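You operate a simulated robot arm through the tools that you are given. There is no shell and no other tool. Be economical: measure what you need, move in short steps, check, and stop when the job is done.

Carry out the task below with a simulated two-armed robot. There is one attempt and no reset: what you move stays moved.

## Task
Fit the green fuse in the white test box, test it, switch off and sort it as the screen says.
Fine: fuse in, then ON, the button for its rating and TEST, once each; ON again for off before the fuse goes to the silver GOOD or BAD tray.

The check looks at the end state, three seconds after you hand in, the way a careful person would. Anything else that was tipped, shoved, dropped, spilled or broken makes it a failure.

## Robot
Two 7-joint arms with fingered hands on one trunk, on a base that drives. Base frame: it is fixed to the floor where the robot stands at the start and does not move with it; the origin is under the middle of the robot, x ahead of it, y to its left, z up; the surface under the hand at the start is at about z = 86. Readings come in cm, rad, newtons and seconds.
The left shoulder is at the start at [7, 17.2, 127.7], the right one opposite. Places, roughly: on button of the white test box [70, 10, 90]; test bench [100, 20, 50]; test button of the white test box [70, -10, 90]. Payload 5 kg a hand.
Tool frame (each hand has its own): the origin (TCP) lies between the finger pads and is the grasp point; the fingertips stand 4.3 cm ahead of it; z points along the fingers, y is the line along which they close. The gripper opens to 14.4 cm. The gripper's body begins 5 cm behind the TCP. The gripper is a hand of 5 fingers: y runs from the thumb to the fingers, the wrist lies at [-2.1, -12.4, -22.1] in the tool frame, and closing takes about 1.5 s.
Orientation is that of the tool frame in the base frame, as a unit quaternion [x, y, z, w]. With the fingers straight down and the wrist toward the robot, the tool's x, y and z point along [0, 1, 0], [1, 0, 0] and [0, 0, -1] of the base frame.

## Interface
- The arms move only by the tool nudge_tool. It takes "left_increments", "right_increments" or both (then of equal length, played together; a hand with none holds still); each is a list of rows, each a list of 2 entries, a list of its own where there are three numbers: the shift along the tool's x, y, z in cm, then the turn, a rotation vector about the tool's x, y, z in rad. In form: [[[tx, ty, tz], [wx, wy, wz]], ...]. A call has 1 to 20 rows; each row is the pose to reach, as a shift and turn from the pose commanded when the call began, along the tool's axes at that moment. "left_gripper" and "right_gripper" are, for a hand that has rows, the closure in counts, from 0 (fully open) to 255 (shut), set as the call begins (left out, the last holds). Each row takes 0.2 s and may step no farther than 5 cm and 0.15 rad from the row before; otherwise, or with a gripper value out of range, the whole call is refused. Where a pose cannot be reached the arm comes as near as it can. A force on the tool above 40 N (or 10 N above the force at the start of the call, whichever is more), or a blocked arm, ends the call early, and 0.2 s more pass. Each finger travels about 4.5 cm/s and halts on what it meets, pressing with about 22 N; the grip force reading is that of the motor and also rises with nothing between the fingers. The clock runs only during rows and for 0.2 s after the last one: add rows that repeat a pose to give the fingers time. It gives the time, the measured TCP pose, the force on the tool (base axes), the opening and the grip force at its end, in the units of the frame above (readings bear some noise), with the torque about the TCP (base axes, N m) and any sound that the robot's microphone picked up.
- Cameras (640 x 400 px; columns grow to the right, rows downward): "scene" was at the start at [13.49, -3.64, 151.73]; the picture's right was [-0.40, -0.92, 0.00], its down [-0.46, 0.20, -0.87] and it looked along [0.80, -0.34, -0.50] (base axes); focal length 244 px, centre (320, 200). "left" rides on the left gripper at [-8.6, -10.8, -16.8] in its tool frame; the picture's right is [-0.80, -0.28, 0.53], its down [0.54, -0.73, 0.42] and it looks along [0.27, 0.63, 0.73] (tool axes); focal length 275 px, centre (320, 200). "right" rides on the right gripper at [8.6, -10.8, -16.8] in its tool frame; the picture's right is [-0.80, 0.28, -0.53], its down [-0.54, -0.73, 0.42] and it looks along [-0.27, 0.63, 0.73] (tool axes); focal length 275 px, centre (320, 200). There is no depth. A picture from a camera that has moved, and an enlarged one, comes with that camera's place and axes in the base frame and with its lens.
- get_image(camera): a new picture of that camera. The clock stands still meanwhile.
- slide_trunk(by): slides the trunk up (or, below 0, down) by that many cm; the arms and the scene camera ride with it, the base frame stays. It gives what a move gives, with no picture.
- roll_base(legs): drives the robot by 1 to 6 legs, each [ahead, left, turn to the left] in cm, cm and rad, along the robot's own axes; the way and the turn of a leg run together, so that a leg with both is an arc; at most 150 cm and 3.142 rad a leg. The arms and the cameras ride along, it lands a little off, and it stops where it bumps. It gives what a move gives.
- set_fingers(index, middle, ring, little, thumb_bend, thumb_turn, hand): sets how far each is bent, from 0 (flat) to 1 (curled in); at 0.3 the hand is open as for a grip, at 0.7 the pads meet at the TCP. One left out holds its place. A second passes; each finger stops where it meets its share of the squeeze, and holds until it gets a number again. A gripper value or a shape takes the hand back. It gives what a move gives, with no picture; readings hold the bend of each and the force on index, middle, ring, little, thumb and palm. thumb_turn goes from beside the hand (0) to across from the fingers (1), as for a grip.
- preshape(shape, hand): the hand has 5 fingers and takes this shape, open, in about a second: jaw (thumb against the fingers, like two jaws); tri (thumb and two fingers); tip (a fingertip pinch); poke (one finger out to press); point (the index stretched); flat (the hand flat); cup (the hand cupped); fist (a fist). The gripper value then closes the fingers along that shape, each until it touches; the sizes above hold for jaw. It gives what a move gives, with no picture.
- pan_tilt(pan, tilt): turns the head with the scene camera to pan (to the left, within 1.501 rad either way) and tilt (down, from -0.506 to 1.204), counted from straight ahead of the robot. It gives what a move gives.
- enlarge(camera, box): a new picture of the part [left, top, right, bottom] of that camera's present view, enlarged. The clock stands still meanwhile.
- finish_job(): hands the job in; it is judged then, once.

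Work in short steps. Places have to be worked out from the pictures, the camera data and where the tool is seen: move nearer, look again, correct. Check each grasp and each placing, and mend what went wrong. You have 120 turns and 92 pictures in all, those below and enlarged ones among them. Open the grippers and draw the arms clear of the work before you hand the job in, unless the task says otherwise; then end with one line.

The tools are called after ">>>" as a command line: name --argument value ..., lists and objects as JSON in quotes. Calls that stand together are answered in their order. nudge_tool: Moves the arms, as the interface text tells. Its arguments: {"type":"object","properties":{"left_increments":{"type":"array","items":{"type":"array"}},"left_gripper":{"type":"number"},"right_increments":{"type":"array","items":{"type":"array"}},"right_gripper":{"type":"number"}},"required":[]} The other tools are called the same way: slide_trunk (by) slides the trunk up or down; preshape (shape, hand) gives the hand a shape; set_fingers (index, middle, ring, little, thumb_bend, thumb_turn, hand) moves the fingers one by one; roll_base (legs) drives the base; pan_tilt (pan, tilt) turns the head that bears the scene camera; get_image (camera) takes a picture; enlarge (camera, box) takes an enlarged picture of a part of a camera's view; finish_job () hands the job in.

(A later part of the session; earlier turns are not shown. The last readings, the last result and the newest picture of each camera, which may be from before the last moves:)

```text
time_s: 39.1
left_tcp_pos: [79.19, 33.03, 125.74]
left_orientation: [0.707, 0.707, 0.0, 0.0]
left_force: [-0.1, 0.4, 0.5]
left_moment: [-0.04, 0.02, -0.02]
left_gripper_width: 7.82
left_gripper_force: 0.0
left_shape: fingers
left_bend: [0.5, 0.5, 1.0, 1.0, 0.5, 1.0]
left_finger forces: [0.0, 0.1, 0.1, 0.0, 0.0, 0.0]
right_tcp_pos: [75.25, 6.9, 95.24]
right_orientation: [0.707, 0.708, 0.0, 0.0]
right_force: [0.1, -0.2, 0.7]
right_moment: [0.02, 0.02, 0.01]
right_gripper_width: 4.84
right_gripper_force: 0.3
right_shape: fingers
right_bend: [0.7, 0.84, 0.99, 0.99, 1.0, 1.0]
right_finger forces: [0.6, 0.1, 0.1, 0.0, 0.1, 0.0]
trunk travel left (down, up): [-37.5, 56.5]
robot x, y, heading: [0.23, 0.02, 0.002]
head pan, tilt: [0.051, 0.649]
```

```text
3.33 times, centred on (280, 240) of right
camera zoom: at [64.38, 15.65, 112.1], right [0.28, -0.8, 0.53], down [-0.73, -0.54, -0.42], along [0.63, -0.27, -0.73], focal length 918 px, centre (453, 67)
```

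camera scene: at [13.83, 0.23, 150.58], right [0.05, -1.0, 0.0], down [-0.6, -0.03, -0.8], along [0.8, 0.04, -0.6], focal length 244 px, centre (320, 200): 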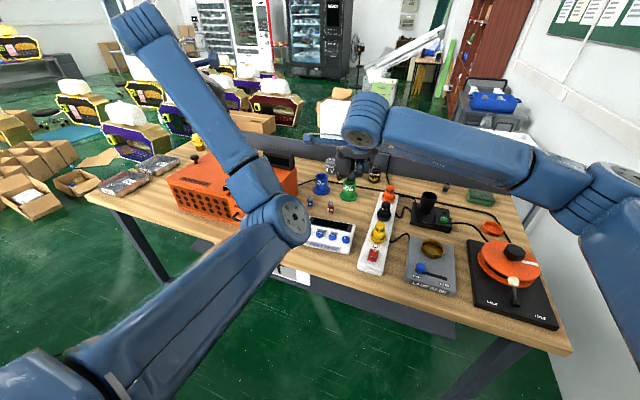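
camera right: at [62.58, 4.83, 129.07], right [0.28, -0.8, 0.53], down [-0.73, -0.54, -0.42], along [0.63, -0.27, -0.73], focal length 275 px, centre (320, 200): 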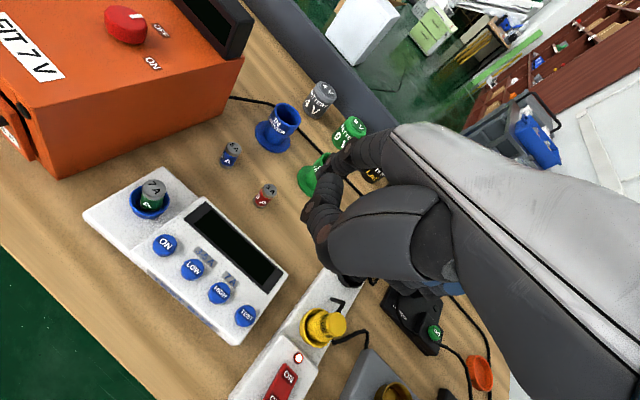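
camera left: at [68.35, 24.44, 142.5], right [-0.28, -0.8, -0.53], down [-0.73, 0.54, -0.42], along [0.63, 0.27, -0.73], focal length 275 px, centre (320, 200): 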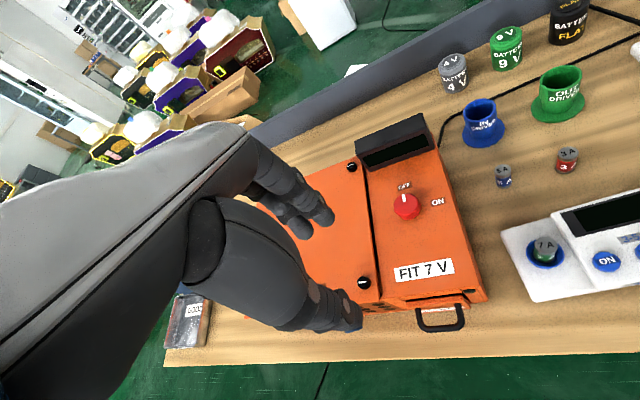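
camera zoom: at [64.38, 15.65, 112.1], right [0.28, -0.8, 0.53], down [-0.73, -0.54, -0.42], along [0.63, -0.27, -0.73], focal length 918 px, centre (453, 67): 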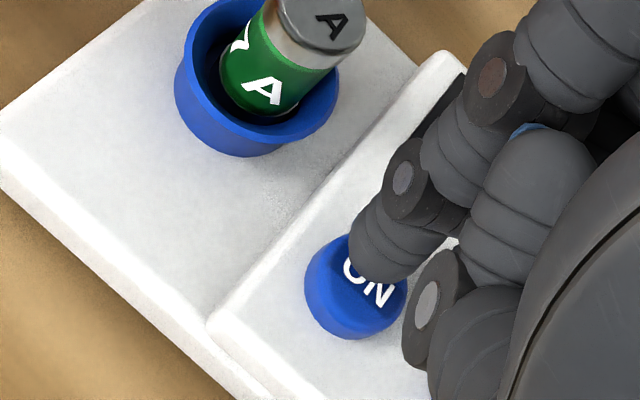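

The tip lightly touches ON's far edge. Lift 0.4, shift 0.6 cm toward the robot, then press in small steps.

>>> nudge_tool --right_increments '[[[0, 0, -0.5], [0, 0, 0]], [[0, -0.6, -0.5], [0, 0, 0]], [[0, -0.6, 0.1], [0, 0, 0]], [[0, -0.6, 0.4], [0, 0, 0]], [[0, -0.6, 0.6], [0, 0, 0]]]'

>>> enlarge --camera "right" --box '[200, 180, 360, 300]'

```text
time_s: 40.3
left_tcp_pos: [79.17, 32.98, 125.89]
left_orientation: [0.707, 0.707, 0.0, 0.0]
left_force: [0.0, 0.6, 0.5]
left_moment: [-0.02, 0.0, -0.01]
left_gripper_width: 7.79
left_gripper_force: 0.0
left_shape: fingers
left_bend: [0.5, 0.5, 1.0, 1.0, 0.5, 1.0]
left_finger forces: [0.0, 0.0, 0.0, 0.0, 0.0, 0.1]
right_tcp_pos: [74.63, 7.0, 94.73]
right_orientation: [0.707, 0.707, 0.001, 0.001]
right_force: [1.5, -1.2, 7.6]
right_moment: [0.07, -0.09, -0.06]
right_gripper_width: 4.87
right_gripper_force: 3.4
right_shape: fingers
right_bend: [0.7, 0.84, 0.99, 0.99, 1.0, 1.0]
right_finger forces: [7.6, 0.1, 0.0, 0.0, 0.0, 0.1]
trunk travel left (down, up): [-37.5, 56.5]
robot x, y, heading: [0.18, -0.08, 0.0]
head pan, tilt: [0.051, 0.649]
heard: click
```

```text
3.33 times, centred on (280, 240) of right
camera zoom: at [63.77, 15.67, 111.62], right [0.28, -0.8, 0.53], down [-0.73, -0.54, -0.42], along [0.63, -0.27, -0.73], focal length 918 px, centre (453, 67)
```

zoom: 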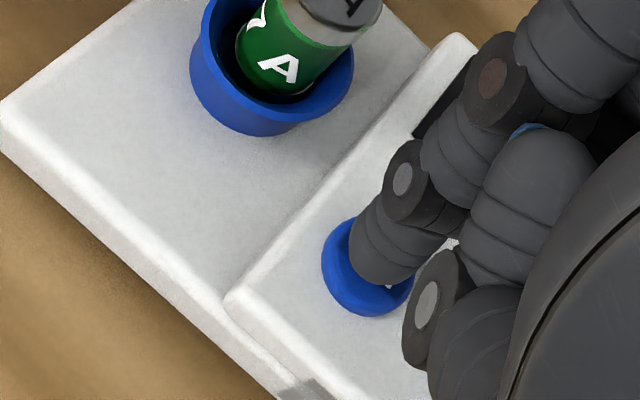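

A click: ON pressed. Rise, move to above HIGH, and check the screen.

>>> nudge_tool --right_increments '[[[0, 0, -2], [0, 0, 0]], [[0, 0, -4], [0, 0, 0]], [[-4.5, -0.9, -4], [0, 0, 0]], [[-9, -1.9, -4], [0, 0, 0]], [[-9, -1.9, -4], [0, 0, 0]]]'

>>> enlarge --camera "scene" --box '[280, 190, 380, 260]'

>>> enlarge --camera "right" --box '[160, 160, 400, 330]'

```text
time_s: 41.5
left_tcp_pos: [79.12, 33.27, 125.67]
left_orientation: [0.706, 0.708, -0.001, 0.0]
left_force: [0.1, 0.9, 0.0]
left_moment: [-0.08, -0.02, 0.01]
left_gripper_width: 7.81
left_gripper_force: 0.0
left_shape: fingers
left_bend: [0.5, 0.5, 1.0, 1.0, 0.5, 1.0]
left_finger forces: [0.0, 0.1, 0.0, 0.0, 0.0, 0.0]
right_tcp_pos: [72.65, -1.79, 98.7]
right_orientation: [0.707, 0.708, -0.001, 0.001]
right_force: [0.6, 0.5, 0.2]
right_moment: [-0.04, 0.03, -0.04]
right_gripper_width: 4.87
right_gripper_force: 0.1
right_shape: fingers
right_bend: [0.7, 0.84, 0.99, 0.99, 1.0, 1.0]
right_finger forces: [0.0, 0.0, 0.0, 0.1, 0.1, 0.0]
trunk travel left (down, up): [-37.5, 56.5]
robot x, y, heading: [-0.01, 0.22, -0.002]
head pan, tilt: [0.051, 0.649]
```

```text
5.71 times, centred on (330, 225) of scene
camera zoom: at [13.9, 0.63, 150.57], right [0.05, -1.0, 0.0], down [-0.6, -0.03, -0.8], along [0.8, 0.04, -0.61], focal length 1394 px, centre (263, 57)
```

zoom: 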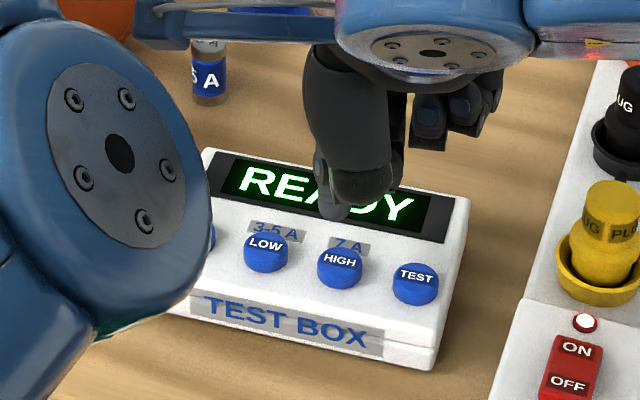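

```text
2.35 times, centred on (280, 245) of right
camera zoom: at [61.81, 6.91, 115.5], right [0.29, -0.8, 0.53], down [-0.73, -0.54, -0.42], along [0.63, -0.27, -0.73], focal length 648 px, centre (414, 94)
```

zoom: 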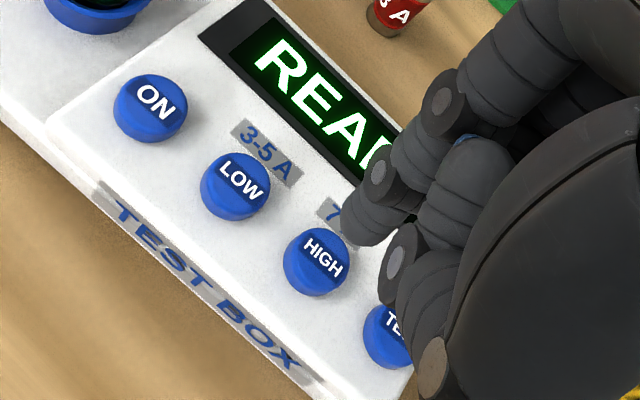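

READY shows. HIGH sits in the same relation to the tip as ON did; press it (shift -0.15 x).

>>> nudge_tool --right_increments '[[[0, -0.15, 2], [0, 0, 0]], [[0, -0.15, 3.2], [0, 0, 0]], [[0, -0.15, 3.7], [0, 0, 0]], [[0, -0.15, 4.0], [0, 0, 0]]]'

```text
time_s: 42.5
left_tcp_pos: [79.08, 33.09, 125.76]
left_orientation: [0.707, 0.707, 0.0, 0.0]
left_force: [-0.7, 0.5, 0.7]
left_moment: [-0.03, -0.01, -0.02]
left_gripper_width: 7.78
left_gripper_force: 0.1
left_shape: fingers
left_bend: [0.5, 0.5, 1.0, 1.0, 0.5, 1.0]
left_finger forces: [0.0, 0.1, 0.1, 0.0, 0.1, 0.0]
right_tcp_pos: [72.51, -2.02, 94.76]
right_orientation: [0.707, 0.707, 0.001, 0.0]
right_force: [1.6, 0.2, 6.5]
right_moment: [0.01, -0.13, -0.03]
right_gripper_width: 4.81
right_gripper_force: 3.0
right_shape: fingers
right_bend: [0.7, 0.84, 0.99, 0.99, 1.0, 1.0]
right_finger forces: [6.5, 0.0, 0.0, 0.0, 0.1, 0.0]
trunk travel left (down, up): [-37.5, 56.5]
robot x, y, heading: [0.27, 0.4, -0.006]
head pan, tilt: [0.051, 0.649]
heard: click
```

Click for HIGH. Rise and move over TEST, check the screen.

>>> nudge_tool --right_increments '[[[0, 0, -2], [0, 0, 0]], [[0, 0, -4], [0, 0, 0]], [[-4.55, -0.95, -4], [0, 0, 0]], [[-4.55, -0.95, -4], [0, 0, 0]]]'

>>> enlarge --camera "right" --box '[100, 130, 400, 330]'

```text
time_s: 43.5
left_tcp_pos: [79.19, 33.15, 125.71]
left_orientation: [0.707, 0.708, -0.001, 0.0]
left_force: [0.3, 0.9, 0.0]
left_moment: [-0.07, 0.01, 0.0]
left_gripper_width: 7.78
left_gripper_force: 0.1
left_shape: fingers
left_bend: [0.5, 0.5, 1.0, 1.0, 0.5, 1.0]
left_finger forces: [0.1, 0.1, 0.1, 0.0, 0.1, 0.1]
right_tcp_pos: [71.44, -6.23, 98.63]
right_orientation: [0.707, 0.707, 0.0, 0.0]
right_force: [0.2, 0.1, -1.1]
right_moment: [0.0, -0.01, 0.02]
right_gripper_width: 4.87
right_gripper_force: 0.1
right_shape: fingers
right_bend: [0.7, 0.84, 0.99, 0.99, 1.0, 1.0]
right_finger forces: [0.1, 0.0, 0.0, 0.1, 0.0, 0.0]
trunk travel left (down, up): [-37.5, 56.5]
robot x, y, heading: [-0.14, 0.04, -0.001]
head pan, tilt: [0.051, 0.649]
```

```text
2.00 times, centred on (250, 230) of right
camera zoom: at [60.77, 2.38, 115.47], right [0.28, -0.8, 0.53], down [-0.73, -0.54, -0.42], along [0.63, -0.27, -0.73], focal length 551 px, centre (460, 140)
```

zoom: 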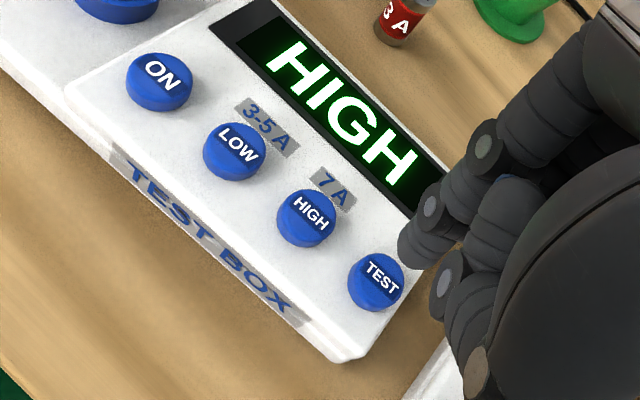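

Screen shows HIGH; TEST is in the same relative spot. Press it.

>>> nudge_tool --right_increments '[[[0, 0, 2], [0, 0, 0]], [[0, 0, 3.2], [0, 0, 0]], [[0, 0, 3.7], [0, 0, 0]], [[0, 0, 4.0], [0, 0, 0]]]'

```text
time_s: 44.5
left_tcp_pos: [79.06, 33.03, 125.83]
left_orientation: [0.707, 0.707, 0.0, 0.0]
left_force: [0.1, 0.7, -0.9]
left_moment: [-0.03, 0.02, 0.0]
left_gripper_width: 7.79
left_gripper_force: 0.0
left_shape: fingers
left_bend: [0.5, 0.5, 1.0, 1.0, 0.5, 1.0]
left_finger forces: [0.0, 0.0, 0.0, 0.0, 0.0, 0.1]
right_tcp_pos: [71.54, -6.61, 94.77]
right_orientation: [0.708, 0.707, 0.002, 0.0]
right_force: [1.5, 0.6, 8.9]
right_moment: [0.1, -0.11, 0.01]
right_gripper_width: 4.84
right_gripper_force: 3.2
right_shape: fingers
right_bend: [0.7, 0.84, 0.99, 0.99, 1.0, 1.0]
right_finger forces: [8.0, 0.0, 0.0, 0.1, 0.0, 0.1]
trunk travel left (down, up): [-37.5, 56.5]
robot x, y, heading: [-0.04, -0.11, -0.001]
head pan, tilt: [0.051, 0.649]
heard: click
```

Click for TEST. Rise and read the verdict while heading back to ON.

>>> nudge_tool --right_increments '[[[0, 0, -2], [0, 0, 0]], [[0, 0, -4], [0, 0, 0]], [[4, 0.8, -4], [0, 0, 0]], [[8, 1.7, -4], [0, 0, 0]], [[13.55, 2.85, -4], [0, 0, 0]], [[13.55, 2.85, -4], [0, 0, 0]]]'

>>> enlarge --camera "right" --box '[160, 160, 400, 330]'

>>> enlarge --camera "scene" --box '[280, 190, 380, 260]'

```text
refused: row 5 steps farther than a row can; nothing moved
```

```text
2.35 times, centred on (280, 245) of right
camera zoom: at [60.73, 2.21, 111.61], right [0.28, -0.8, 0.53], down [-0.72, -0.54, -0.42], along [0.63, -0.27, -0.73], focal length 648 px, centre (414, 94)
```

zoom: 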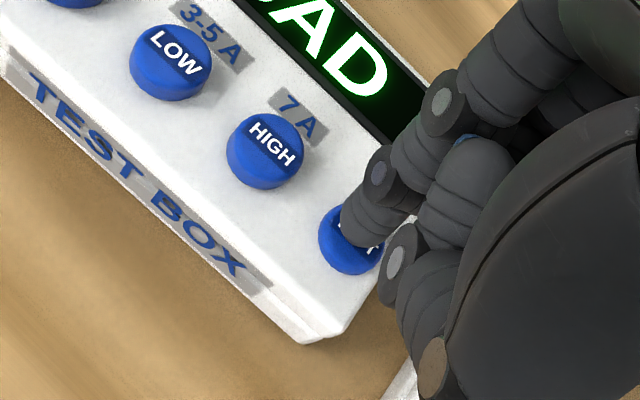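

```text
5.71 times, centred on (330, 225) of scene
camera zoom: at [13.77, 0.4, 150.6], right [0.05, -1.0, 0.0], down [-0.6, -0.03, -0.8], along [0.8, 0.04, -0.6], focal length 1394 px, centre (263, 57)
```

zoom: 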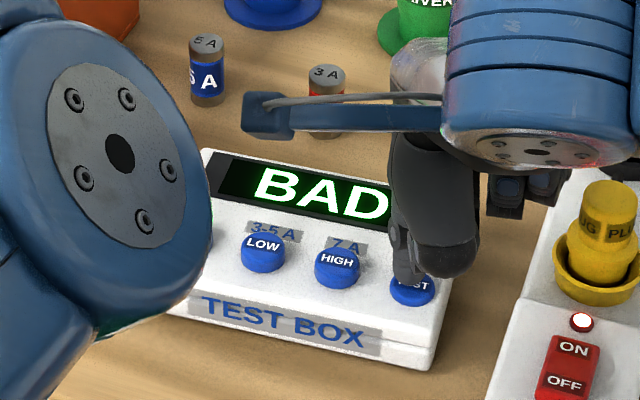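

Verdict: BAD. Lift, return over ON and check alignment.

>>> nudge_tool --right_increments '[[[0, 0, -2], [0, 0, 0]], [[0, 0, -4], [0, 0, 0]], [[4.5, 1, -4], [0, 0, 0]], [[9, 2, -4], [0, 0, 0]], [[13.55, 3, -4], [0, 0, 0]], [[13.55, 3, -4], [0, 0, 0]]]'

>>> enlarge --camera "right" --box '[160, 160, 400, 330]'

```text
time_s: 45.9
left_tcp_pos: [79.1, 33.09, 125.77]
left_orientation: [0.708, 0.706, 0.001, 0.0]
left_force: [-0.5, -0.3, 0.0]
left_moment: [0.05, 0.0, -0.01]
left_gripper_width: 7.79
left_gripper_force: 0.1
left_shape: fingers
left_bend: [0.5, 0.5, 1.0, 1.0, 0.5, 1.0]
left_finger forces: [0.0, 0.1, 0.0, 0.0, 0.1, 0.0]
right_tcp_pos: [74.51, 7.05, 98.64]
right_orientation: [0.707, 0.707, 0.001, 0.001]
right_force: [0.6, 0.1, 0.8]
right_moment: [0.06, 0.03, 0.02]
right_gripper_width: 4.87
right_gripper_force: 0.1
right_shape: fingers
right_bend: [0.7, 0.84, 0.99, 0.99, 1.0, 1.0]
right_finger forces: [0.1, 0.0, 0.0, 0.0, 0.1, 0.0]
trunk travel left (down, up): [-37.5, 56.5]
robot x, y, heading: [0.3, 0.03, -0.0]
head pan, tilt: [0.051, 0.649]
```

```text
2.35 times, centred on (280, 245) of right
camera zoom: at [63.7, 15.63, 115.54], right [0.28, -0.8, 0.53], down [-0.73, -0.54, -0.42], along [0.63, -0.27, -0.73], focal length 648 px, centre (414, 94)
```

zoom: 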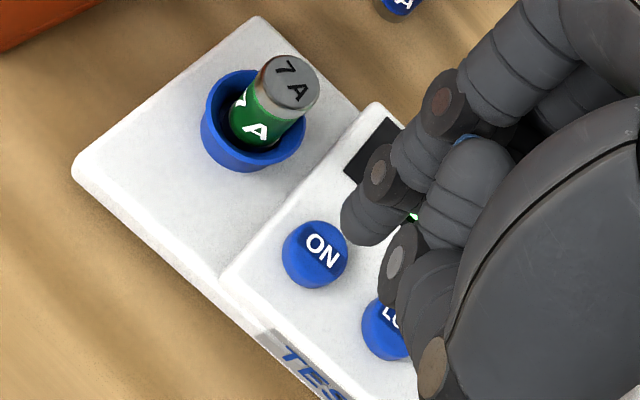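

Aligned as before; press ON once more to switch off.

>>> nudge_tool --right_increments '[[[0, 0, 2], [0, 0, 0]], [[0, 0, 3.2], [0, 0, 0]], [[0, 0, 3.7], [0, 0, 0]], [[0, 0, 4.0], [0, 0, 0]]]'

```text
time_s: 46.9
left_tcp_pos: [79.14, 33.01, 125.75]
left_orientation: [0.707, 0.707, 0.0, 0.0]
left_force: [0.9, 0.0, 0.0]
left_moment: [0.02, -0.02, 0.0]
left_gripper_width: 7.78
left_gripper_force: 0.1
left_shape: fingers
left_bend: [0.5, 0.5, 1.0, 1.0, 0.5, 1.0]
left_finger forces: [0.0, 0.0, 0.0, 0.0, 0.0, 0.0]
right_tcp_pos: [74.51, 6.91, 94.9]
right_orientation: [0.707, 0.707, 0.001, 0.0]
right_force: [1.3, 0.8, 6.4]
right_moment: [0.12, -0.1, 0.0]
right_gripper_width: 4.86
right_gripper_force: 3.1
right_shape: fingers
right_bend: [0.7, 0.84, 0.99, 0.99, 1.0, 1.0]
right_finger forces: [6.8, 0.0, 0.0, 0.0, 0.0, 0.1]
trunk travel left (down, up): [-37.5, 56.5]
robot x, y, heading: [0.02, 0.42, 0.007]
head pan, tilt: [0.051, 0.649]
heard: click
```

Click. Lift the right hand and return it to its start area; confirm the screen is dark.

>>> nudge_tool --right_increments '[[[0, 0, -3], [0, 0, 0]], [[0, 0, -7], [0, 0, 0]], [[0, 0, -11.5], [0, 0, 0]], [[-3, 0, -15], [0, 0, 0]], [[-6, 0, -19], [0, 0, 0]], [[-9, 0, -23], [0, 0, 0]], [[-12, 0, -27], [0, 0, 0]], [[-15, 0, -31], [0, 0, 0]], [[-19, 0, -32], [0, 0, 0]], [[-23, 0, -32], [0, 0, 0]], [[-27, 0, -32], [0, 0, 0]], [[-31, 0, -32], [0, 0, 0]], [[-35, 0, -32], [0, 0, 0]], [[-35, 0, -32], [0, 0, 0]]]'

>>> enlarge --camera "right" --box '[0, 50, 240, 250]'

```text
time_s: 49.9
left_tcp_pos: [79.12, 33.19, 125.68]
left_orientation: [0.707, 0.707, 0.0, 0.001]
left_force: [0.4, 0.1, -0.2]
left_moment: [-0.04, 0.01, 0.01]
left_gripper_width: 7.81
left_gripper_force: 0.0
left_shape: fingers
left_bend: [0.5, 0.5, 1.0, 1.0, 0.5, 1.0]
left_finger forces: [0.0, 0.0, 0.0, 0.0, 0.0, 0.1]
right_tcp_pos: [74.53, -27.95, 126.66]
right_orientation: [0.707, 0.707, -0.001, 0.0]
right_force: [0.6, 1.0, -0.4]
right_moment: [-0.05, -0.01, 0.0]
right_gripper_width: 4.86
right_gripper_force: 0.1
right_shape: fingers
right_bend: [0.7, 0.84, 0.99, 0.99, 1.0, 1.0]
right_finger forces: [0.0, 0.0, 0.0, 0.0, 0.1, 0.0]
trunk travel left (down, up): [-37.5, 56.5]
robot x, y, heading: [-0.18, -0.31, -0.0]
head pan, tilt: [0.051, 0.649]
```

```text
2.00 times, centred on (120, 150) of right
camera zoom: at [63.81, -19.19, 143.48], right [0.28, -0.8, 0.53], down [-0.73, -0.54, -0.42], along [0.63, -0.27, -0.73], focal length 551 px, centre (720, 300)
```

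zoom: 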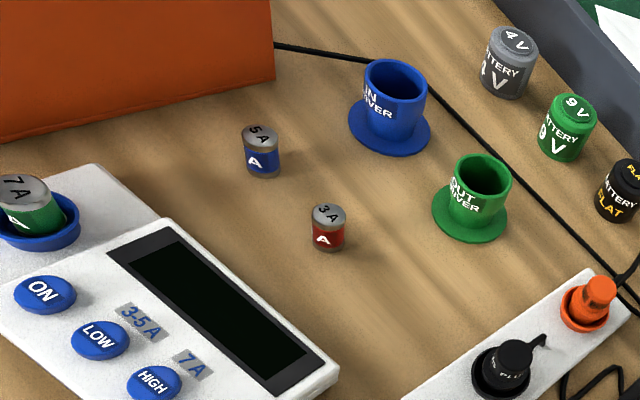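

Screen is dark. Return the left hand over the fuse along the reverse path.

>>> nudge_tool --left_increments '[[[-4, 0, 0], [0, 0, 0]], [[-8, 0, 1], [0, 0, 0]], [[-11.5, 0, 4], [0, 0, 0]], [[-15, 0, 7], [0, 0, 0]], [[-18, 0, 10], [0, 0, 0]], [[-20, 0, 14], [0, 0, 0]], [[-20, 0, 18], [0, 0, 0]], [[-20, 0, 22.5], [0, 0, 0]], [[-20, 0, 22.5], [0, 0, 0]]]'

>>> enlarge --camera "left" --box '[270, 190, 430, 310]'

>>> enlarge --camera "scene" --box '[270, 180, 350, 240]'

```text
time_s: 52.1
left_tcp_pos: [80.2, 18.3, 104.84]
left_orientation: [0.687, 0.726, 0.029, -0.009]
left_force: [-1.0, -0.5, 0.3]
left_moment: [0.01, 0.01, -0.02]
left_gripper_width: 7.78
left_gripper_force: 0.0
left_shape: fingers
left_bend: [0.5, 0.5, 1.0, 1.0, 0.5, 1.0]
left_finger forces: [0.0, 0.0, 0.1, 0.0, 0.0, 0.0]
right_tcp_pos: [74.61, -27.9, 126.58]
right_orientation: [0.707, 0.707, 0.0, 0.0]
right_force: [1.0, 0.6, 0.5]
right_moment: [-0.02, 0.01, -0.01]
right_gripper_width: 4.87
right_gripper_force: 0.1
right_shape: fingers
right_bend: [0.7, 0.84, 0.99, 0.99, 1.0, 1.0]
right_finger forces: [0.1, 0.1, 0.0, 0.0, 0.2, 0.0]
trunk travel left (down, up): [-37.5, 56.5]
robot x, y, heading: [0.04, -0.31, -0.001]
head pan, tilt: [0.051, 0.649]
stopped in row 9 (left hand): the arm was blocked; the commanded pose is now the measured one
```

```text
3.33 times, centred on (350, 250) of left
camera zoom: at [69.54, 8.17, 120.69], right [-0.23, -0.78, -0.58], down [-0.74, 0.53, -0.41], along [0.63, 0.34, -0.7], focal length 918 px, centre (220, 33)
```

zoom: 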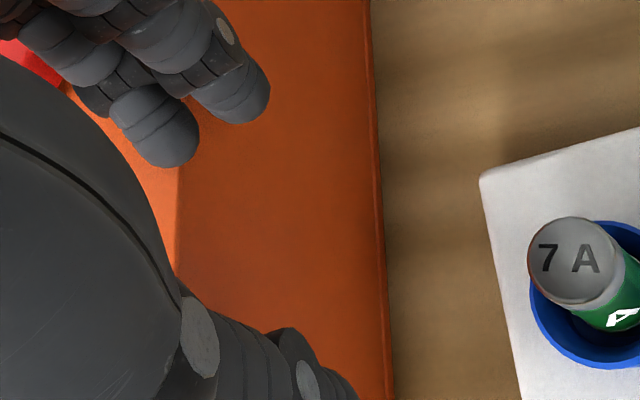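

```text
6.67 times, centred on (310, 210) of scene
camera zoom: at [13.84, 0.4, 150.58], right [0.05, -1.0, 0.0], down [-0.6, -0.03, -0.8], along [0.8, 0.04, -0.6], focal length 1626 px, centre (387, 133)
```

zoom: 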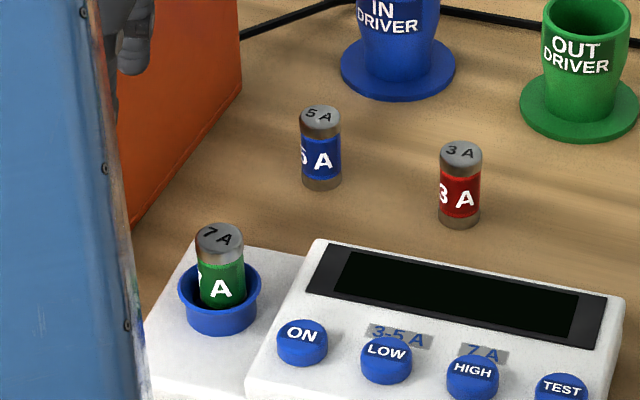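

The arm was blocked at [80.2, 18.3, 104.8] with little tool force. I look at the overall scene before moving.

>>> get_image --camera "scene"

>>> get_image --camera "right"

```text
17 pictures are left
camera scene: at [13.84, 0.4, 150.58], right [0.05, -1.0, 0.0], down [-0.6, -0.03, -0.8], along [0.8, 0.04, -0.6], focal length 244 px, centre (320, 200)
```

scene: 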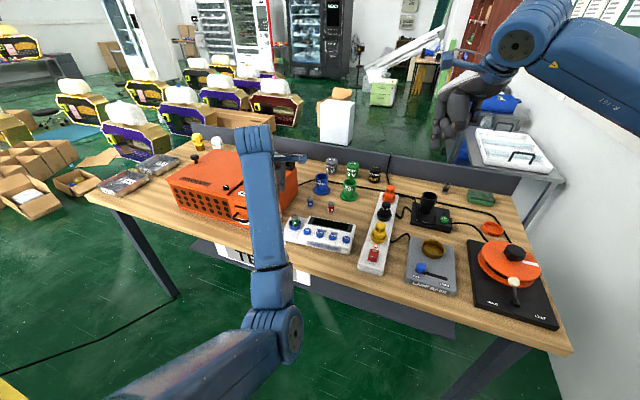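

```text
16 pictures are left
camera right: at [63.79, -19.29, 143.47], right [0.28, -0.8, 0.53], down [-0.73, -0.54, -0.42], along [0.63, -0.27, -0.73], focal length 275 px, centre (320, 200)
```

right: 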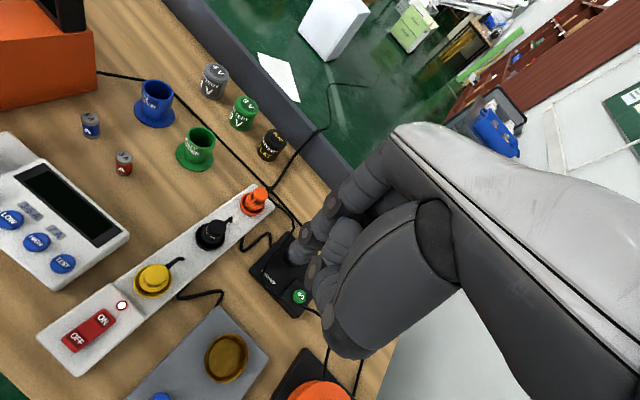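

The elbow took a different posture; the box looks unmoved. Raise the hand and restore the orientation, keeping clear of the box.

>>> nudge_tool --left_increments '[[[0, 0, -2.5], [0, 0, 0]], [[0, 0, -5], [0.014, -0.027, 0.028]], [[0, 0, -8], [0.028, -0.054, 0.055]], [[0, 0, -10], [0.028, -0.054, 0.055]], [[0, 0, -10], [0.028, -0.054, 0.055]]]'

```text
time_s: 53.3
left_tcp_pos: [80.12, 17.38, 114.69]
left_orientation: [0.709, 0.705, -0.002, 0.001]
left_force: [0.7, 1.2, -0.8]
left_moment: [0.01, -0.03, 0.03]
left_gripper_width: 7.81
left_gripper_force: 0.0
left_shape: fingers
left_bend: [0.5, 0.5, 1.0, 1.0, 0.5, 1.0]
left_finger forces: [0.1, 0.0, 0.0, 0.0, 0.0, 0.1]
right_tcp_pos: [74.64, -28.02, 126.62]
right_orientation: [0.707, 0.707, 0.001, 0.0]
right_force: [-0.2, 0.2, -0.5]
right_moment: [0.02, 0.02, 0.0]
right_gripper_width: 4.88
right_gripper_force: 0.1
right_shape: fingers
right_bend: [0.7, 0.84, 0.99, 0.99, 1.0, 1.0]
right_finger forces: [0.0, 0.0, 0.0, 0.0, 0.0, 0.1]
trunk travel left (down, up): [-37.5, 56.5]
robot x, y, heading: [0.09, -0.09, -0.001]
head pan, tilt: [0.051, 0.649]
```

Free again. Move to above the fuse at height (x -1.0, y -4.3), then lower a bit.

>>> nudge_tool --left_increments '[[[-2.2, -0.5, 0], [0, 0, 0]], [[-4.3, -1.0, 0], [0, 0, 0]], [[-4.3, -1.0, 0], [0, 0, 0]], [[-4.3, -1.0, 2], [0, 0, 0]], [[-4.3, -1.0, 4], [0, 0, 0]], [[-4.3, -1.0, 6], [0, 0, 0]], [[-4.3, -1.0, 6], [0, 0, 0]]]'

```text
time_s: 54.9
left_tcp_pos: [78.96, 12.88, 108.73]
left_orientation: [0.71, 0.705, -0.001, 0.001]
left_force: [1.1, 0.4, 0.4]
left_moment: [0.0, 0.01, -0.01]
left_gripper_width: 7.83
left_gripper_force: 0.1
left_shape: fingers
left_bend: [0.5, 0.5, 1.0, 1.0, 0.5, 1.0]
left_finger forces: [0.0, 0.0, 0.0, 0.0, 0.0, 0.1]
right_tcp_pos: [74.62, -28.08, 126.7]
right_orientation: [0.707, 0.707, 0.0, 0.0]
right_force: [-0.6, -0.8, 1.2]
right_moment: [-0.05, -0.01, 0.0]
right_gripper_width: 4.87
right_gripper_force: 0.0
right_shape: fingers
right_bend: [0.7, 0.84, 0.99, 0.99, 1.0, 1.0]
right_finger forces: [0.0, 0.1, 0.0, 0.0, 0.0, 0.0]
trunk travel left (down, up): [-37.5, 56.5]
robot x, y, heading: [0.05, -0.1, 0.001]
head pan, tilt: [0.051, 0.649]
```

Tracking well. Descend straight onto the fuse with a look at the end.

>>> nudge_tool --left_increments '[[[0.15, 0.15, 2.5], [0, 0, 0]], [[0.15, 0.15, 5], [0, 0, 0]], [[0.15, 0.15, 7.5], [0, 0, 0]], [[0.15, 0.15, 9.5], [0, 0, 0]], [[0.15, 0.15, 11.5], [0, 0, 0]], [[0.15, 0.15, 13.4], [0, 0, 0]], [[0.15, 0.15, 13.4], [0, 0, 0]]]'

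>>> enlarge --camera "left" --box '[270, 210, 430, 330]'

```text
time_s: 56.5
left_tcp_pos: [79.11, 13.23, 95.39]
left_orientation: [0.71, 0.705, -0.002, 0.002]
left_force: [-0.3, 0.4, 0.2]
left_moment: [0.03, 0.03, -0.05]
left_gripper_width: 7.82
left_gripper_force: 0.0
left_shape: fingers
left_bend: [0.5, 0.5, 1.0, 1.0, 0.5, 1.0]
left_finger forces: [0.0, 0.1, 0.0, 0.0, 0.0, 0.0]
right_tcp_pos: [74.63, -28.0, 126.63]
right_orientation: [0.707, 0.707, 0.0, 0.0]
right_force: [0.3, 0.3, 0.4]
right_moment: [-0.02, -0.01, 0.01]
right_gripper_width: 4.86
right_gripper_force: 0.0
right_shape: fingers
right_bend: [0.7, 0.84, 0.99, 0.99, 1.0, 1.0]
right_finger forces: [0.1, 0.1, 0.0, 0.1, 0.1, 0.1]
trunk travel left (down, up): [-37.5, 56.5]
robot x, y, heading: [0.32, 0.08, -0.001]
head pan, tilt: [0.051, 0.649]
```

```text
3.33 times, centred on (350, 270) of left
camera zoom: at [68.24, 4.66, 112.06], right [-0.29, -0.8, -0.53], down [-0.72, 0.55, -0.42], along [0.63, 0.26, -0.73], focal length 918 px, centre (220, -33)
```

zoom: 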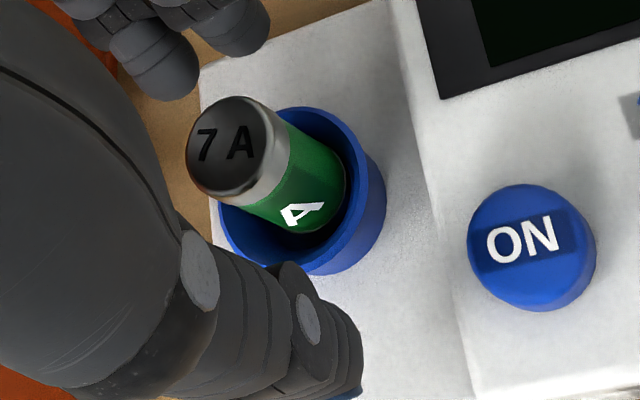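

Fuse is between the digits; shift -0.15 in y and close.

>>> nudge_tool --left_increments '[[[-0.15, 0, 0.1], [0, 0, 0]], [[-0.15, 0, 0.1], [0, 0, 0]]]'

>>> set_fingers --hand "left" --index 0.74 --middle 0.74 --thumb_bend 0.74

```text
time_s: 57.1
left_tcp_pos: [79.09, 12.95, 95.32]
left_orientation: [0.71, 0.705, -0.001, 0.001]
left_force: [0.0, 0.6, -0.2]
left_moment: [-0.01, 0.0, 0.04]
left_gripper_width: 7.83
left_gripper_force: 0.1
left_shape: fingers
left_bend: [0.5, 0.5, 1.0, 1.0, 0.5, 1.0]
left_finger forces: [0.1, 0.1, 0.0, 0.0, 0.0, 0.0]
right_tcp_pos: [74.63, -28.09, 126.6]
right_orientation: [0.707, 0.707, 0.0, 0.0]
right_force: [0.6, 0.8, 0.3]
right_moment: [0.05, 0.02, 0.0]
right_gripper_width: 4.88
right_gripper_force: 0.0
right_shape: fingers
right_bend: [0.7, 0.84, 0.99, 0.99, 1.0, 1.0]
right_finger forces: [0.0, 0.0, 0.0, 0.0, 0.0, 0.0]
trunk travel left (down, up): [-37.5, 56.5]
robot x, y, heading: [0.17, 0.06, 0.003]
head pan, tilt: [0.051, 0.649]
```

```text
time_s: 58.1
left_tcp_pos: [79.1, 12.95, 95.31]
left_orientation: [0.71, 0.705, -0.001, 0.001]
left_force: [-1.6, 0.5, -0.4]
left_moment: [0.0, 0.12, -0.01]
left_gripper_width: 2.57
left_gripper_force: 15.6
left_shape: fingers
left_bend: [0.64, 0.73, 1.0, 1.0, 0.67, 1.0]
left_finger forces: [9.6, 6.8, 0.0, 0.0, 14.5, 0.1]
right_tcp_pos: [74.52, -27.95, 126.62]
right_orientation: [0.707, 0.707, 0.001, -0.001]
right_force: [0.1, -0.1, 0.2]
right_moment: [-0.01, -0.02, 0.0]
right_gripper_width: 4.85
right_gripper_force: 0.0
right_shape: fingers
right_bend: [0.7, 0.84, 0.99, 0.99, 1.0, 1.0]
right_finger forces: [0.1, 0.1, 0.0, 0.1, 0.0, 0.0]
trunk travel left (down, up): [-37.5, 56.5]
robot x, y, heading: [0.08, -0.09, -0.004]
head pan, tilt: [0.051, 0.649]
```

Firm grip. Lift straight up high and check.

>>> nudge_tool --left_increments '[[[0, 0, -1.5], [0, 0, 0]], [[0, 0, -3.5], [0, 0, 0]], [[0, 0, -7], [0, 0, 0]], [[0, 0, -11], [0, 0, 0]], [[0, 0, -15], [0, 0, 0]], [[0, 0, -19], [0, 0, 0]], [[0, 0, -23], [0, 0, 0]], [[0, 0, -27], [0, 0, 0]], [[0, 0, -30], [0, 0, 0]], [[0, 0, -30], [0, 0, 0]]]'

>>> get_image --camera "left"

```text
time_s: 60.3
left_tcp_pos: [81.15, 13.01, 124.23]
left_orientation: [0.709, 0.705, -0.001, 0.002]
left_force: [0.1, 0.2, -0.8]
left_moment: [0.0, 0.01, -0.01]
left_gripper_width: 2.55
left_gripper_force: 14.3
left_shape: fingers
left_bend: [0.64, 0.73, 1.0, 1.0, 0.67, 1.0]
left_finger forces: [9.9, 5.9, 0.0, 0.0, 13.2, 0.0]
left hand out of reach, approached as far as the arm can: row 8, 9, 10
right_tcp_pos: [74.45, -28.16, 126.66]
right_orientation: [0.707, 0.707, 0.0, 0.0]
right_force: [0.0, -0.3, 0.6]
right_moment: [0.04, -0.04, 0.05]
right_gripper_width: 4.85
right_gripper_force: 0.1
right_shape: fingers
right_bend: [0.7, 0.84, 0.99, 0.99, 1.0, 1.0]
right_finger forces: [0.0, 0.0, 0.0, 0.1, 0.0, 0.1]
trunk travel left (down, up): [-37.5, 56.5]
robot x, y, heading: [-0.09, -0.28, 0.005]
head pan, tilt: [0.051, 0.649]
```

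```text
14 pictures are left
camera left: at [70.27, 4.45, 140.93], right [-0.29, -0.8, -0.53], down [-0.72, 0.55, -0.43], along [0.63, 0.26, -0.73], focal length 275 px, centre (320, 200)
```

left: 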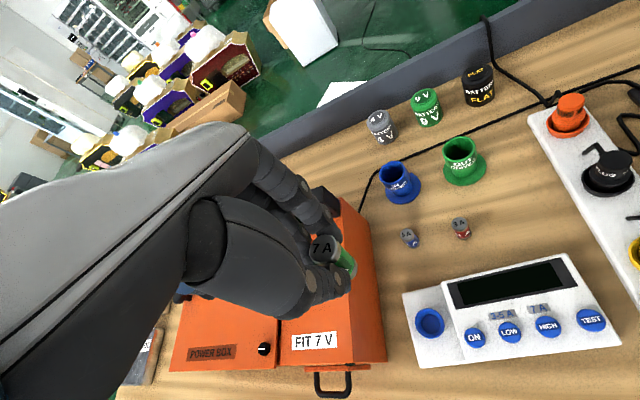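

The fuse is held. Trays lie at the bench's far left: GOOD ≈[108, 101], the other (BAD) ≈[127, 94]; the bench is rotated ~18°. Turn the base parallel to the bench and slide left in stages.

>>> roll_base --legs '[[0, 0, -0.32], [0, 45, 0]]'

>>> pan_tilt --pan 0.6 --tilt 0.6

>>> get_image --camera "scene"

```text
time_s: 64.0
left_tcp_pos: [95.42, 29.83, 124.09]
left_orientation: [0.812, 0.584, 0.0, 0.001]
left_force: [-0.1, -0.1, -0.6]
left_moment: [0.01, -0.01, -0.01]
left_gripper_width: 2.55
left_gripper_force: 14.2
left_shape: fingers
left_bend: [0.64, 0.73, 1.0, 1.0, 0.67, 1.0]
left_finger forces: [9.9, 5.8, 0.0, 0.0, 13.0, 0.0]
right_tcp_pos: [76.26, -7.13, 126.74]
right_orientation: [0.81, 0.586, 0.0, -0.001]
right_force: [-0.5, 0.1, 0.3]
right_moment: [0.01, 0.02, -0.04]
right_gripper_width: 4.89
right_gripper_force: 0.0
right_shape: fingers
right_bend: [0.7, 0.84, 0.99, 0.99, 1.0, 1.0]
right_finger forces: [0.0, 0.1, 0.0, 0.0, 0.0, 0.0]
trunk travel left (down, up): [-37.5, 56.5]
robot x, y, heading: [14.43, 42.81, -0.318]
head pan, tilt: [0.051, 0.649]
```

```text
time_s: 65.0
left_tcp_pos: [95.33, 29.88, 124.1]
left_orientation: [0.812, 0.584, -0.001, 0.002]
left_force: [-0.6, 0.0, 0.0]
left_moment: [0.02, 0.02, 0.01]
left_gripper_width: 2.59
left_gripper_force: 14.3
left_shape: fingers
left_bend: [0.64, 0.73, 1.0, 1.0, 0.67, 1.0]
left_finger forces: [9.9, 5.8, 0.1, 0.0, 12.9, 0.0]
right_tcp_pos: [76.22, -7.09, 126.55]
right_orientation: [0.81, 0.586, 0.0, 0.0]
right_force: [0.5, 0.8, 0.0]
right_moment: [0.03, -0.03, -0.02]
right_gripper_width: 4.85
right_gripper_force: 0.0
right_shape: fingers
right_bend: [0.7, 0.84, 0.99, 0.99, 1.0, 1.0]
right_finger forces: [0.0, 0.1, 0.1, 0.1, 0.1, 0.0]
trunk travel left (down, up): [-37.5, 56.5]
robot x, y, heading: [14.22, 42.77, -0.32]
head pan, tilt: [0.6, 0.6]
```

```text
13 pictures are left
camera scene: at [27.52, 43.59, 151.01], right [0.28, -0.96, 0.0], down [-0.54, -0.16, -0.82], along [0.79, 0.23, -0.57], focal length 244 px, centre (320, 200)
```

scene: 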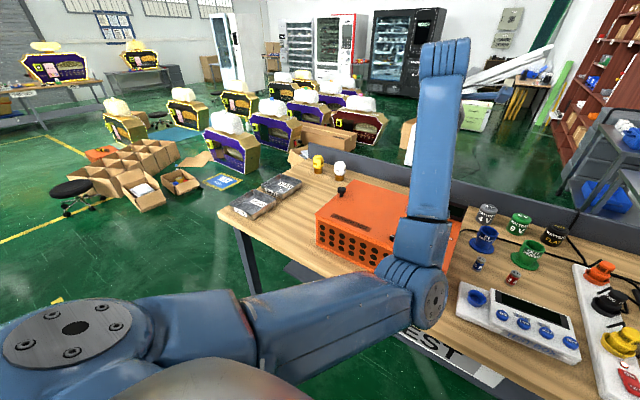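

Zoom to read the tray labels.

>>> enlarge --camera "scene" --box '[220, 160, 320, 230]'

```text
5.71 times, centred on (270, 195) of scene
camera zoom: at [27.52, 43.59, 151.01], right [0.28, -0.96, 0.0], down [-0.54, -0.16, -0.82], along [0.79, 0.23, -0.57], focal length 1394 px, centre (606, 229)
```

zoom: 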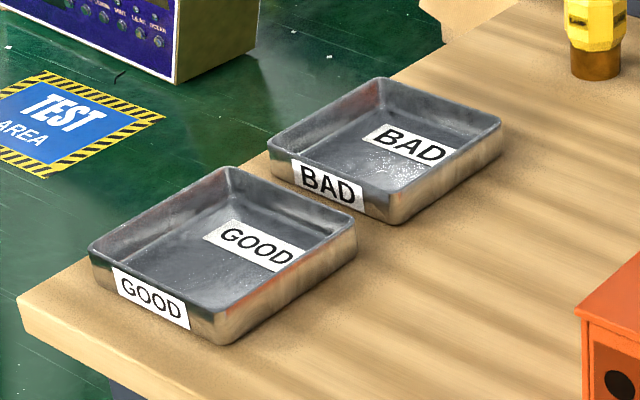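

BAD tray centre ≈[122.5, 91.4]. Slide the base 49 cm left and 3 cm ahead, then look.

>>> roll_base --legs '[[0, 49, 0], [3, 0, 0]]'

>>> pan_tilt --pan 0.3 --tilt 0.6

>>> get_image --camera "left"

```text
time_s: 68.3
left_tcp_pos: [112.78, 75.37, 124.78]
left_orientation: [0.812, 0.583, 0.002, 0.004]
left_force: [-1.2, 0.6, 0.0]
left_moment: [-0.01, -0.13, 0.03]
left_gripper_width: 2.55
left_gripper_force: 14.3
left_shape: fingers
left_bend: [0.64, 0.73, 1.0, 1.0, 0.67, 1.0]
left_finger forces: [10.0, 5.9, 0.1, 0.1, 13.1, 0.0]
right_tcp_pos: [93.65, 38.52, 127.16]
right_orientation: [0.811, 0.585, 0.001, 0.002]
right_force: [-1.1, 0.5, 0.4]
right_moment: [-0.05, -0.14, -0.02]
right_gripper_width: 4.87
right_gripper_force: 0.0
right_shape: fingers
right_bend: [0.7, 0.84, 0.99, 0.99, 1.0, 1.0]
right_finger forces: [0.0, 0.0, 0.1, 0.0, 0.0, 0.0]
trunk travel left (down, up): [-37.5, 56.5]
robot x, y, heading: [32.31, 88.23, -0.318]
head pan, tilt: [0.6, 0.6]
```

```text
time_s: 69.1
left_tcp_pos: [113.48, 75.23, 124.18]
left_orientation: [0.812, 0.583, 0.0, 0.003]
left_force: [0.8, -0.2, -1.2]
left_moment: [0.0, 0.05, 0.0]
left_gripper_width: 2.56
left_gripper_force: 14.2
left_shape: fingers
left_bend: [0.64, 0.73, 1.0, 1.0, 0.67, 1.0]
left_finger forces: [9.9, 5.9, 0.0, 0.0, 13.0, 0.0]
right_tcp_pos: [94.28, 38.1, 126.52]
right_orientation: [0.81, 0.586, 0.0, 0.0]
right_force: [-0.5, -0.6, -0.6]
right_moment: [0.03, 0.02, 0.01]
right_gripper_width: 4.85
right_gripper_force: 0.0
right_shape: fingers
right_bend: [0.7, 0.84, 0.99, 0.99, 1.0, 1.0]
right_finger forces: [0.0, 0.1, 0.0, 0.0, 0.0, 0.0]
trunk travel left (down, up): [-37.5, 56.5]
robot x, y, heading: [32.21, 88.4, -0.317]
head pan, tilt: [0.3, 0.6]
```

```text
11 pictures are left
camera left: at [100.43, 70.59, 140.82], right [-0.52, -0.67, -0.53], down [-0.51, 0.74, -0.43], along [0.68, 0.05, -0.73], focal length 275 px, centre (320, 200)
```

left: 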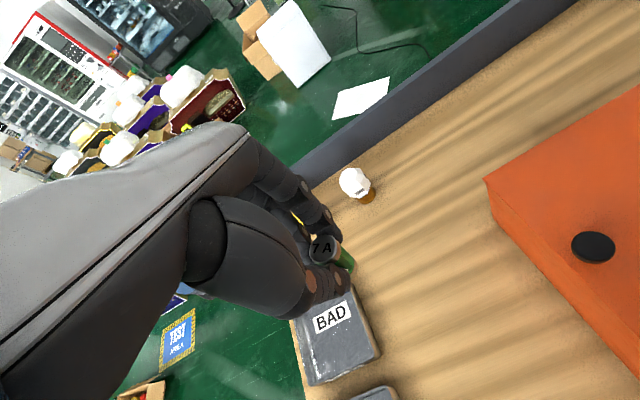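

Move the arm 18 cm left and 3.7 cm ahead over the BAD tray while lowering to ~108.

>>> nudge_tool --left_increments '[[[3.5, 0, 2.5], [0, 0, 0]], [[7, 0.5, 5], [0, 0, 0]], [[10.5, 1.2, 7.5], [0, 0, 0]], [[14, 2.2, 10], [0, 0, 0]], [[17, 3.2, 13], [0, 0, 0]], [[18, 3.7, 16], [0, 0, 0]], [[18, 3.7, 16], [0, 0, 0]], [[18, 3.7, 16], [0, 0, 0]]]'

>>> get_image --camera "left"

>>> get_image --camera "scene"

```text
time_s: 70.9
left_tcp_pos: [122.75, 91.02, 108.29]
left_orientation: [0.812, 0.583, 0.0, 0.003]
left_force: [-0.3, -0.2, -0.8]
left_moment: [-0.02, -0.02, 0.03]
left_gripper_width: 2.55
left_gripper_force: 14.2
left_shape: fingers
left_bend: [0.64, 0.73, 1.0, 1.0, 0.67, 1.0]
left_finger forces: [9.9, 5.8, 0.0, 0.1, 12.8, 0.0]
right_tcp_pos: [94.21, 38.35, 126.71]
right_orientation: [0.81, 0.586, 0.0, 0.0]
right_force: [0.6, -0.7, -0.5]
right_moment: [0.02, -0.02, -0.03]
right_gripper_width: 4.87
right_gripper_force: 0.0
right_shape: fingers
right_bend: [0.7, 0.84, 0.99, 0.99, 1.0, 1.0]
right_finger forces: [0.0, 0.0, 0.0, 0.0, 0.1, 0.1]
trunk travel left (down, up): [-37.5, 56.5]
robot x, y, heading: [32.21, 88.67, -0.32]
head pan, tilt: [0.3, 0.6]
```

```text
10 pictures are left
camera left: at [109.65, 86.43, 124.94], right [-0.52, -0.67, -0.53], down [-0.51, 0.74, -0.43], along [0.68, 0.05, -0.73], focal length 275 px, centre (320, 200)
```

left: 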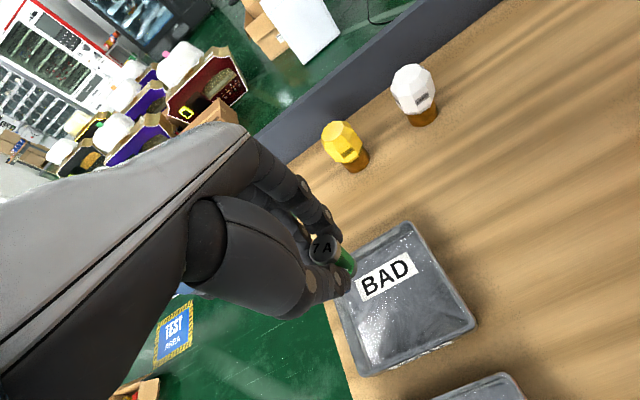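

```text
9 pictures are left
camera scene: at [45.89, 86.52, 151.0], right [-0.02, -1.0, 0.0], down [-0.57, 0.01, -0.82], along [0.82, -0.01, -0.57], focal length 244 px, centre (320, 200)
```

scene: 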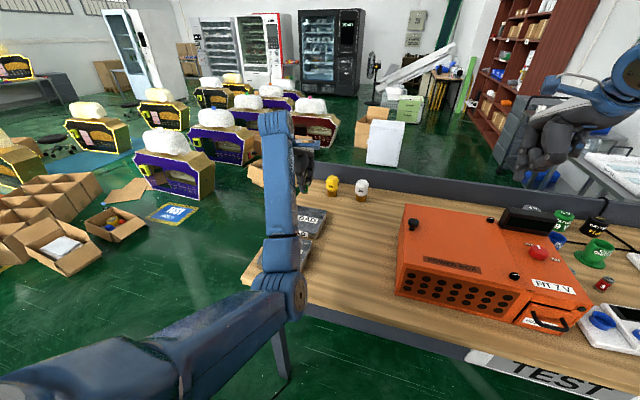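

The tray centre is ≈[121.7, 90.5]; adjust slightly and lower until the fuse is just above the floor.

>>> nudge_tool --left_increments '[[[-0.8, -0.8, 3], [0, 0, 0]], [[-0.8, -0.8, 6], [0, 0, 0]], [[-0.8, -0.8, 9], [0, 0, 0]], [[-0.8, -0.8, 11.5], [0, 0, 0]], [[-0.8, -0.8, 12.5], [0, 0, 0]], [[-0.8, -0.8, 12.5], [0, 0, 0]]]'

>>> enlarge --camera "left" --box '[240, 180, 480, 360]'

```text
time_s: 72.3
left_tcp_pos: [121.76, 90.58, 95.74]
left_orientation: [0.812, 0.583, 0.0, 0.003]
left_force: [-0.3, 0.3, -1.0]
left_moment: [-0.01, 0.03, 0.04]
left_gripper_width: 2.57
left_gripper_force: 14.3
left_shape: fingers
left_bend: [0.64, 0.73, 1.0, 1.0, 0.67, 1.0]
left_finger forces: [9.7, 5.6, 0.0, 0.0, 12.9, 0.0]
right_tcp_pos: [94.14, 38.4, 126.71]
right_orientation: [0.811, 0.585, 0.0, 0.001]
right_force: [-0.2, -0.5, 0.5]
right_moment: [0.0, -0.01, 0.0]
right_gripper_width: 4.88
right_gripper_force: 0.0
right_shape: fingers
right_bend: [0.7, 0.84, 0.99, 0.99, 1.0, 1.0]
right_finger forces: [0.0, 0.0, 0.0, 0.1, 0.1, 0.0]
trunk travel left (down, up): [-37.5, 56.5]
robot x, y, heading: [32.39, 88.58, -0.316]
head pan, tilt: [0.3, 0.6]
```

```text
2.22 times, centred on (360, 270) of left
camera zoom: at [108.65, 85.93, 112.39], right [-0.52, -0.67, -0.53], down [-0.51, 0.74, -0.43], along [0.68, 0.05, -0.73], focal length 612 px, centre (231, 44)
```

zoom: 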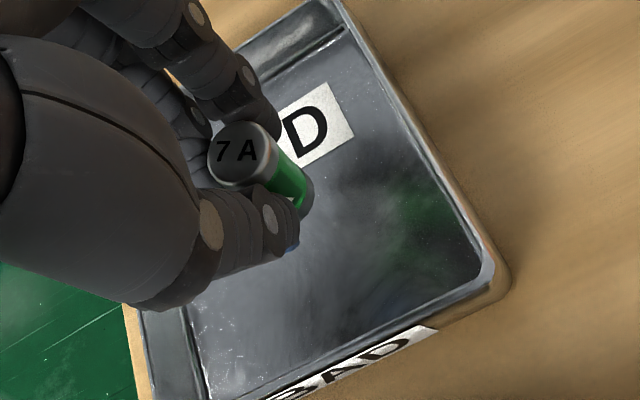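

Well inside the tray. Lower gently to contact.

>>> nudge_tool --left_increments '[[[0, 0, 0.5], [0, 0, 0]], [[0, 0, 0.9], [0, 0, 0]], [[0, 0, 1.2], [0, 0, 0]], [[0, 0, 1.4], [0, 0, 0]]]'

```text
time_s: 73.3
left_tcp_pos: [121.78, 90.55, 94.3]
left_orientation: [0.812, 0.584, 0.0, 0.003]
left_force: [0.8, -0.1, -0.5]
left_moment: [-0.03, -0.02, 0.05]
left_gripper_width: 2.61
left_gripper_force: 13.6
left_shape: fingers
left_bend: [0.64, 0.73, 1.0, 1.0, 0.67, 1.0]
left_finger forces: [9.7, 5.6, 0.0, 0.0, 12.8, 0.1]
right_tcp_pos: [94.17, 38.44, 126.78]
right_orientation: [0.811, 0.586, 0.0, 0.0]
right_force: [0.2, -0.1, -0.4]
right_moment: [-0.02, 0.0, 0.0]
right_gripper_width: 4.86
right_gripper_force: 0.1
right_shape: fingers
right_bend: [0.7, 0.84, 0.99, 0.99, 1.0, 1.0]
right_finger forces: [0.0, 0.1, 0.0, 0.1, 0.1, 0.1]
trunk travel left (down, up): [-37.5, 56.5]
robot x, y, heading: [31.95, 88.84, -0.317]
head pan, tilt: [0.3, 0.6]
```

No contact yet; a bit lower.

>>> nudge_tool --left_increments '[[[0, 0, 0.3], [0, 0, 0]], [[0, 0, 0.6], [0, 0, 0]], [[0, 0, 0.8], [0, 0, 0]]]'

```text
time_s: 74.1
left_tcp_pos: [121.71, 90.65, 93.47]
left_orientation: [0.812, 0.583, 0.0, 0.002]
left_force: [-0.3, 0.3, -0.5]
left_moment: [-0.01, -0.01, 0.01]
left_gripper_width: 2.54
left_gripper_force: 14.2
left_shape: fingers
left_bend: [0.64, 0.73, 1.0, 1.0, 0.67, 1.0]
left_finger forces: [9.7, 5.6, 0.0, 0.0, 13.0, 0.0]
right_tcp_pos: [94.33, 38.36, 126.74]
right_orientation: [0.81, 0.586, 0.0, 0.0]
right_force: [0.4, -0.7, 0.7]
right_moment: [0.02, 0.01, 0.01]
right_gripper_width: 4.86
right_gripper_force: 0.1
right_shape: fingers
right_bend: [0.7, 0.84, 0.99, 0.99, 1.0, 1.0]
right_finger forces: [0.0, 0.0, 0.0, 0.0, 0.0, 0.0]
trunk travel left (down, up): [-37.5, 56.5]
robot x, y, heading: [32.15, 88.29, -0.317]
head pan, tilt: [0.3, 0.6]
```

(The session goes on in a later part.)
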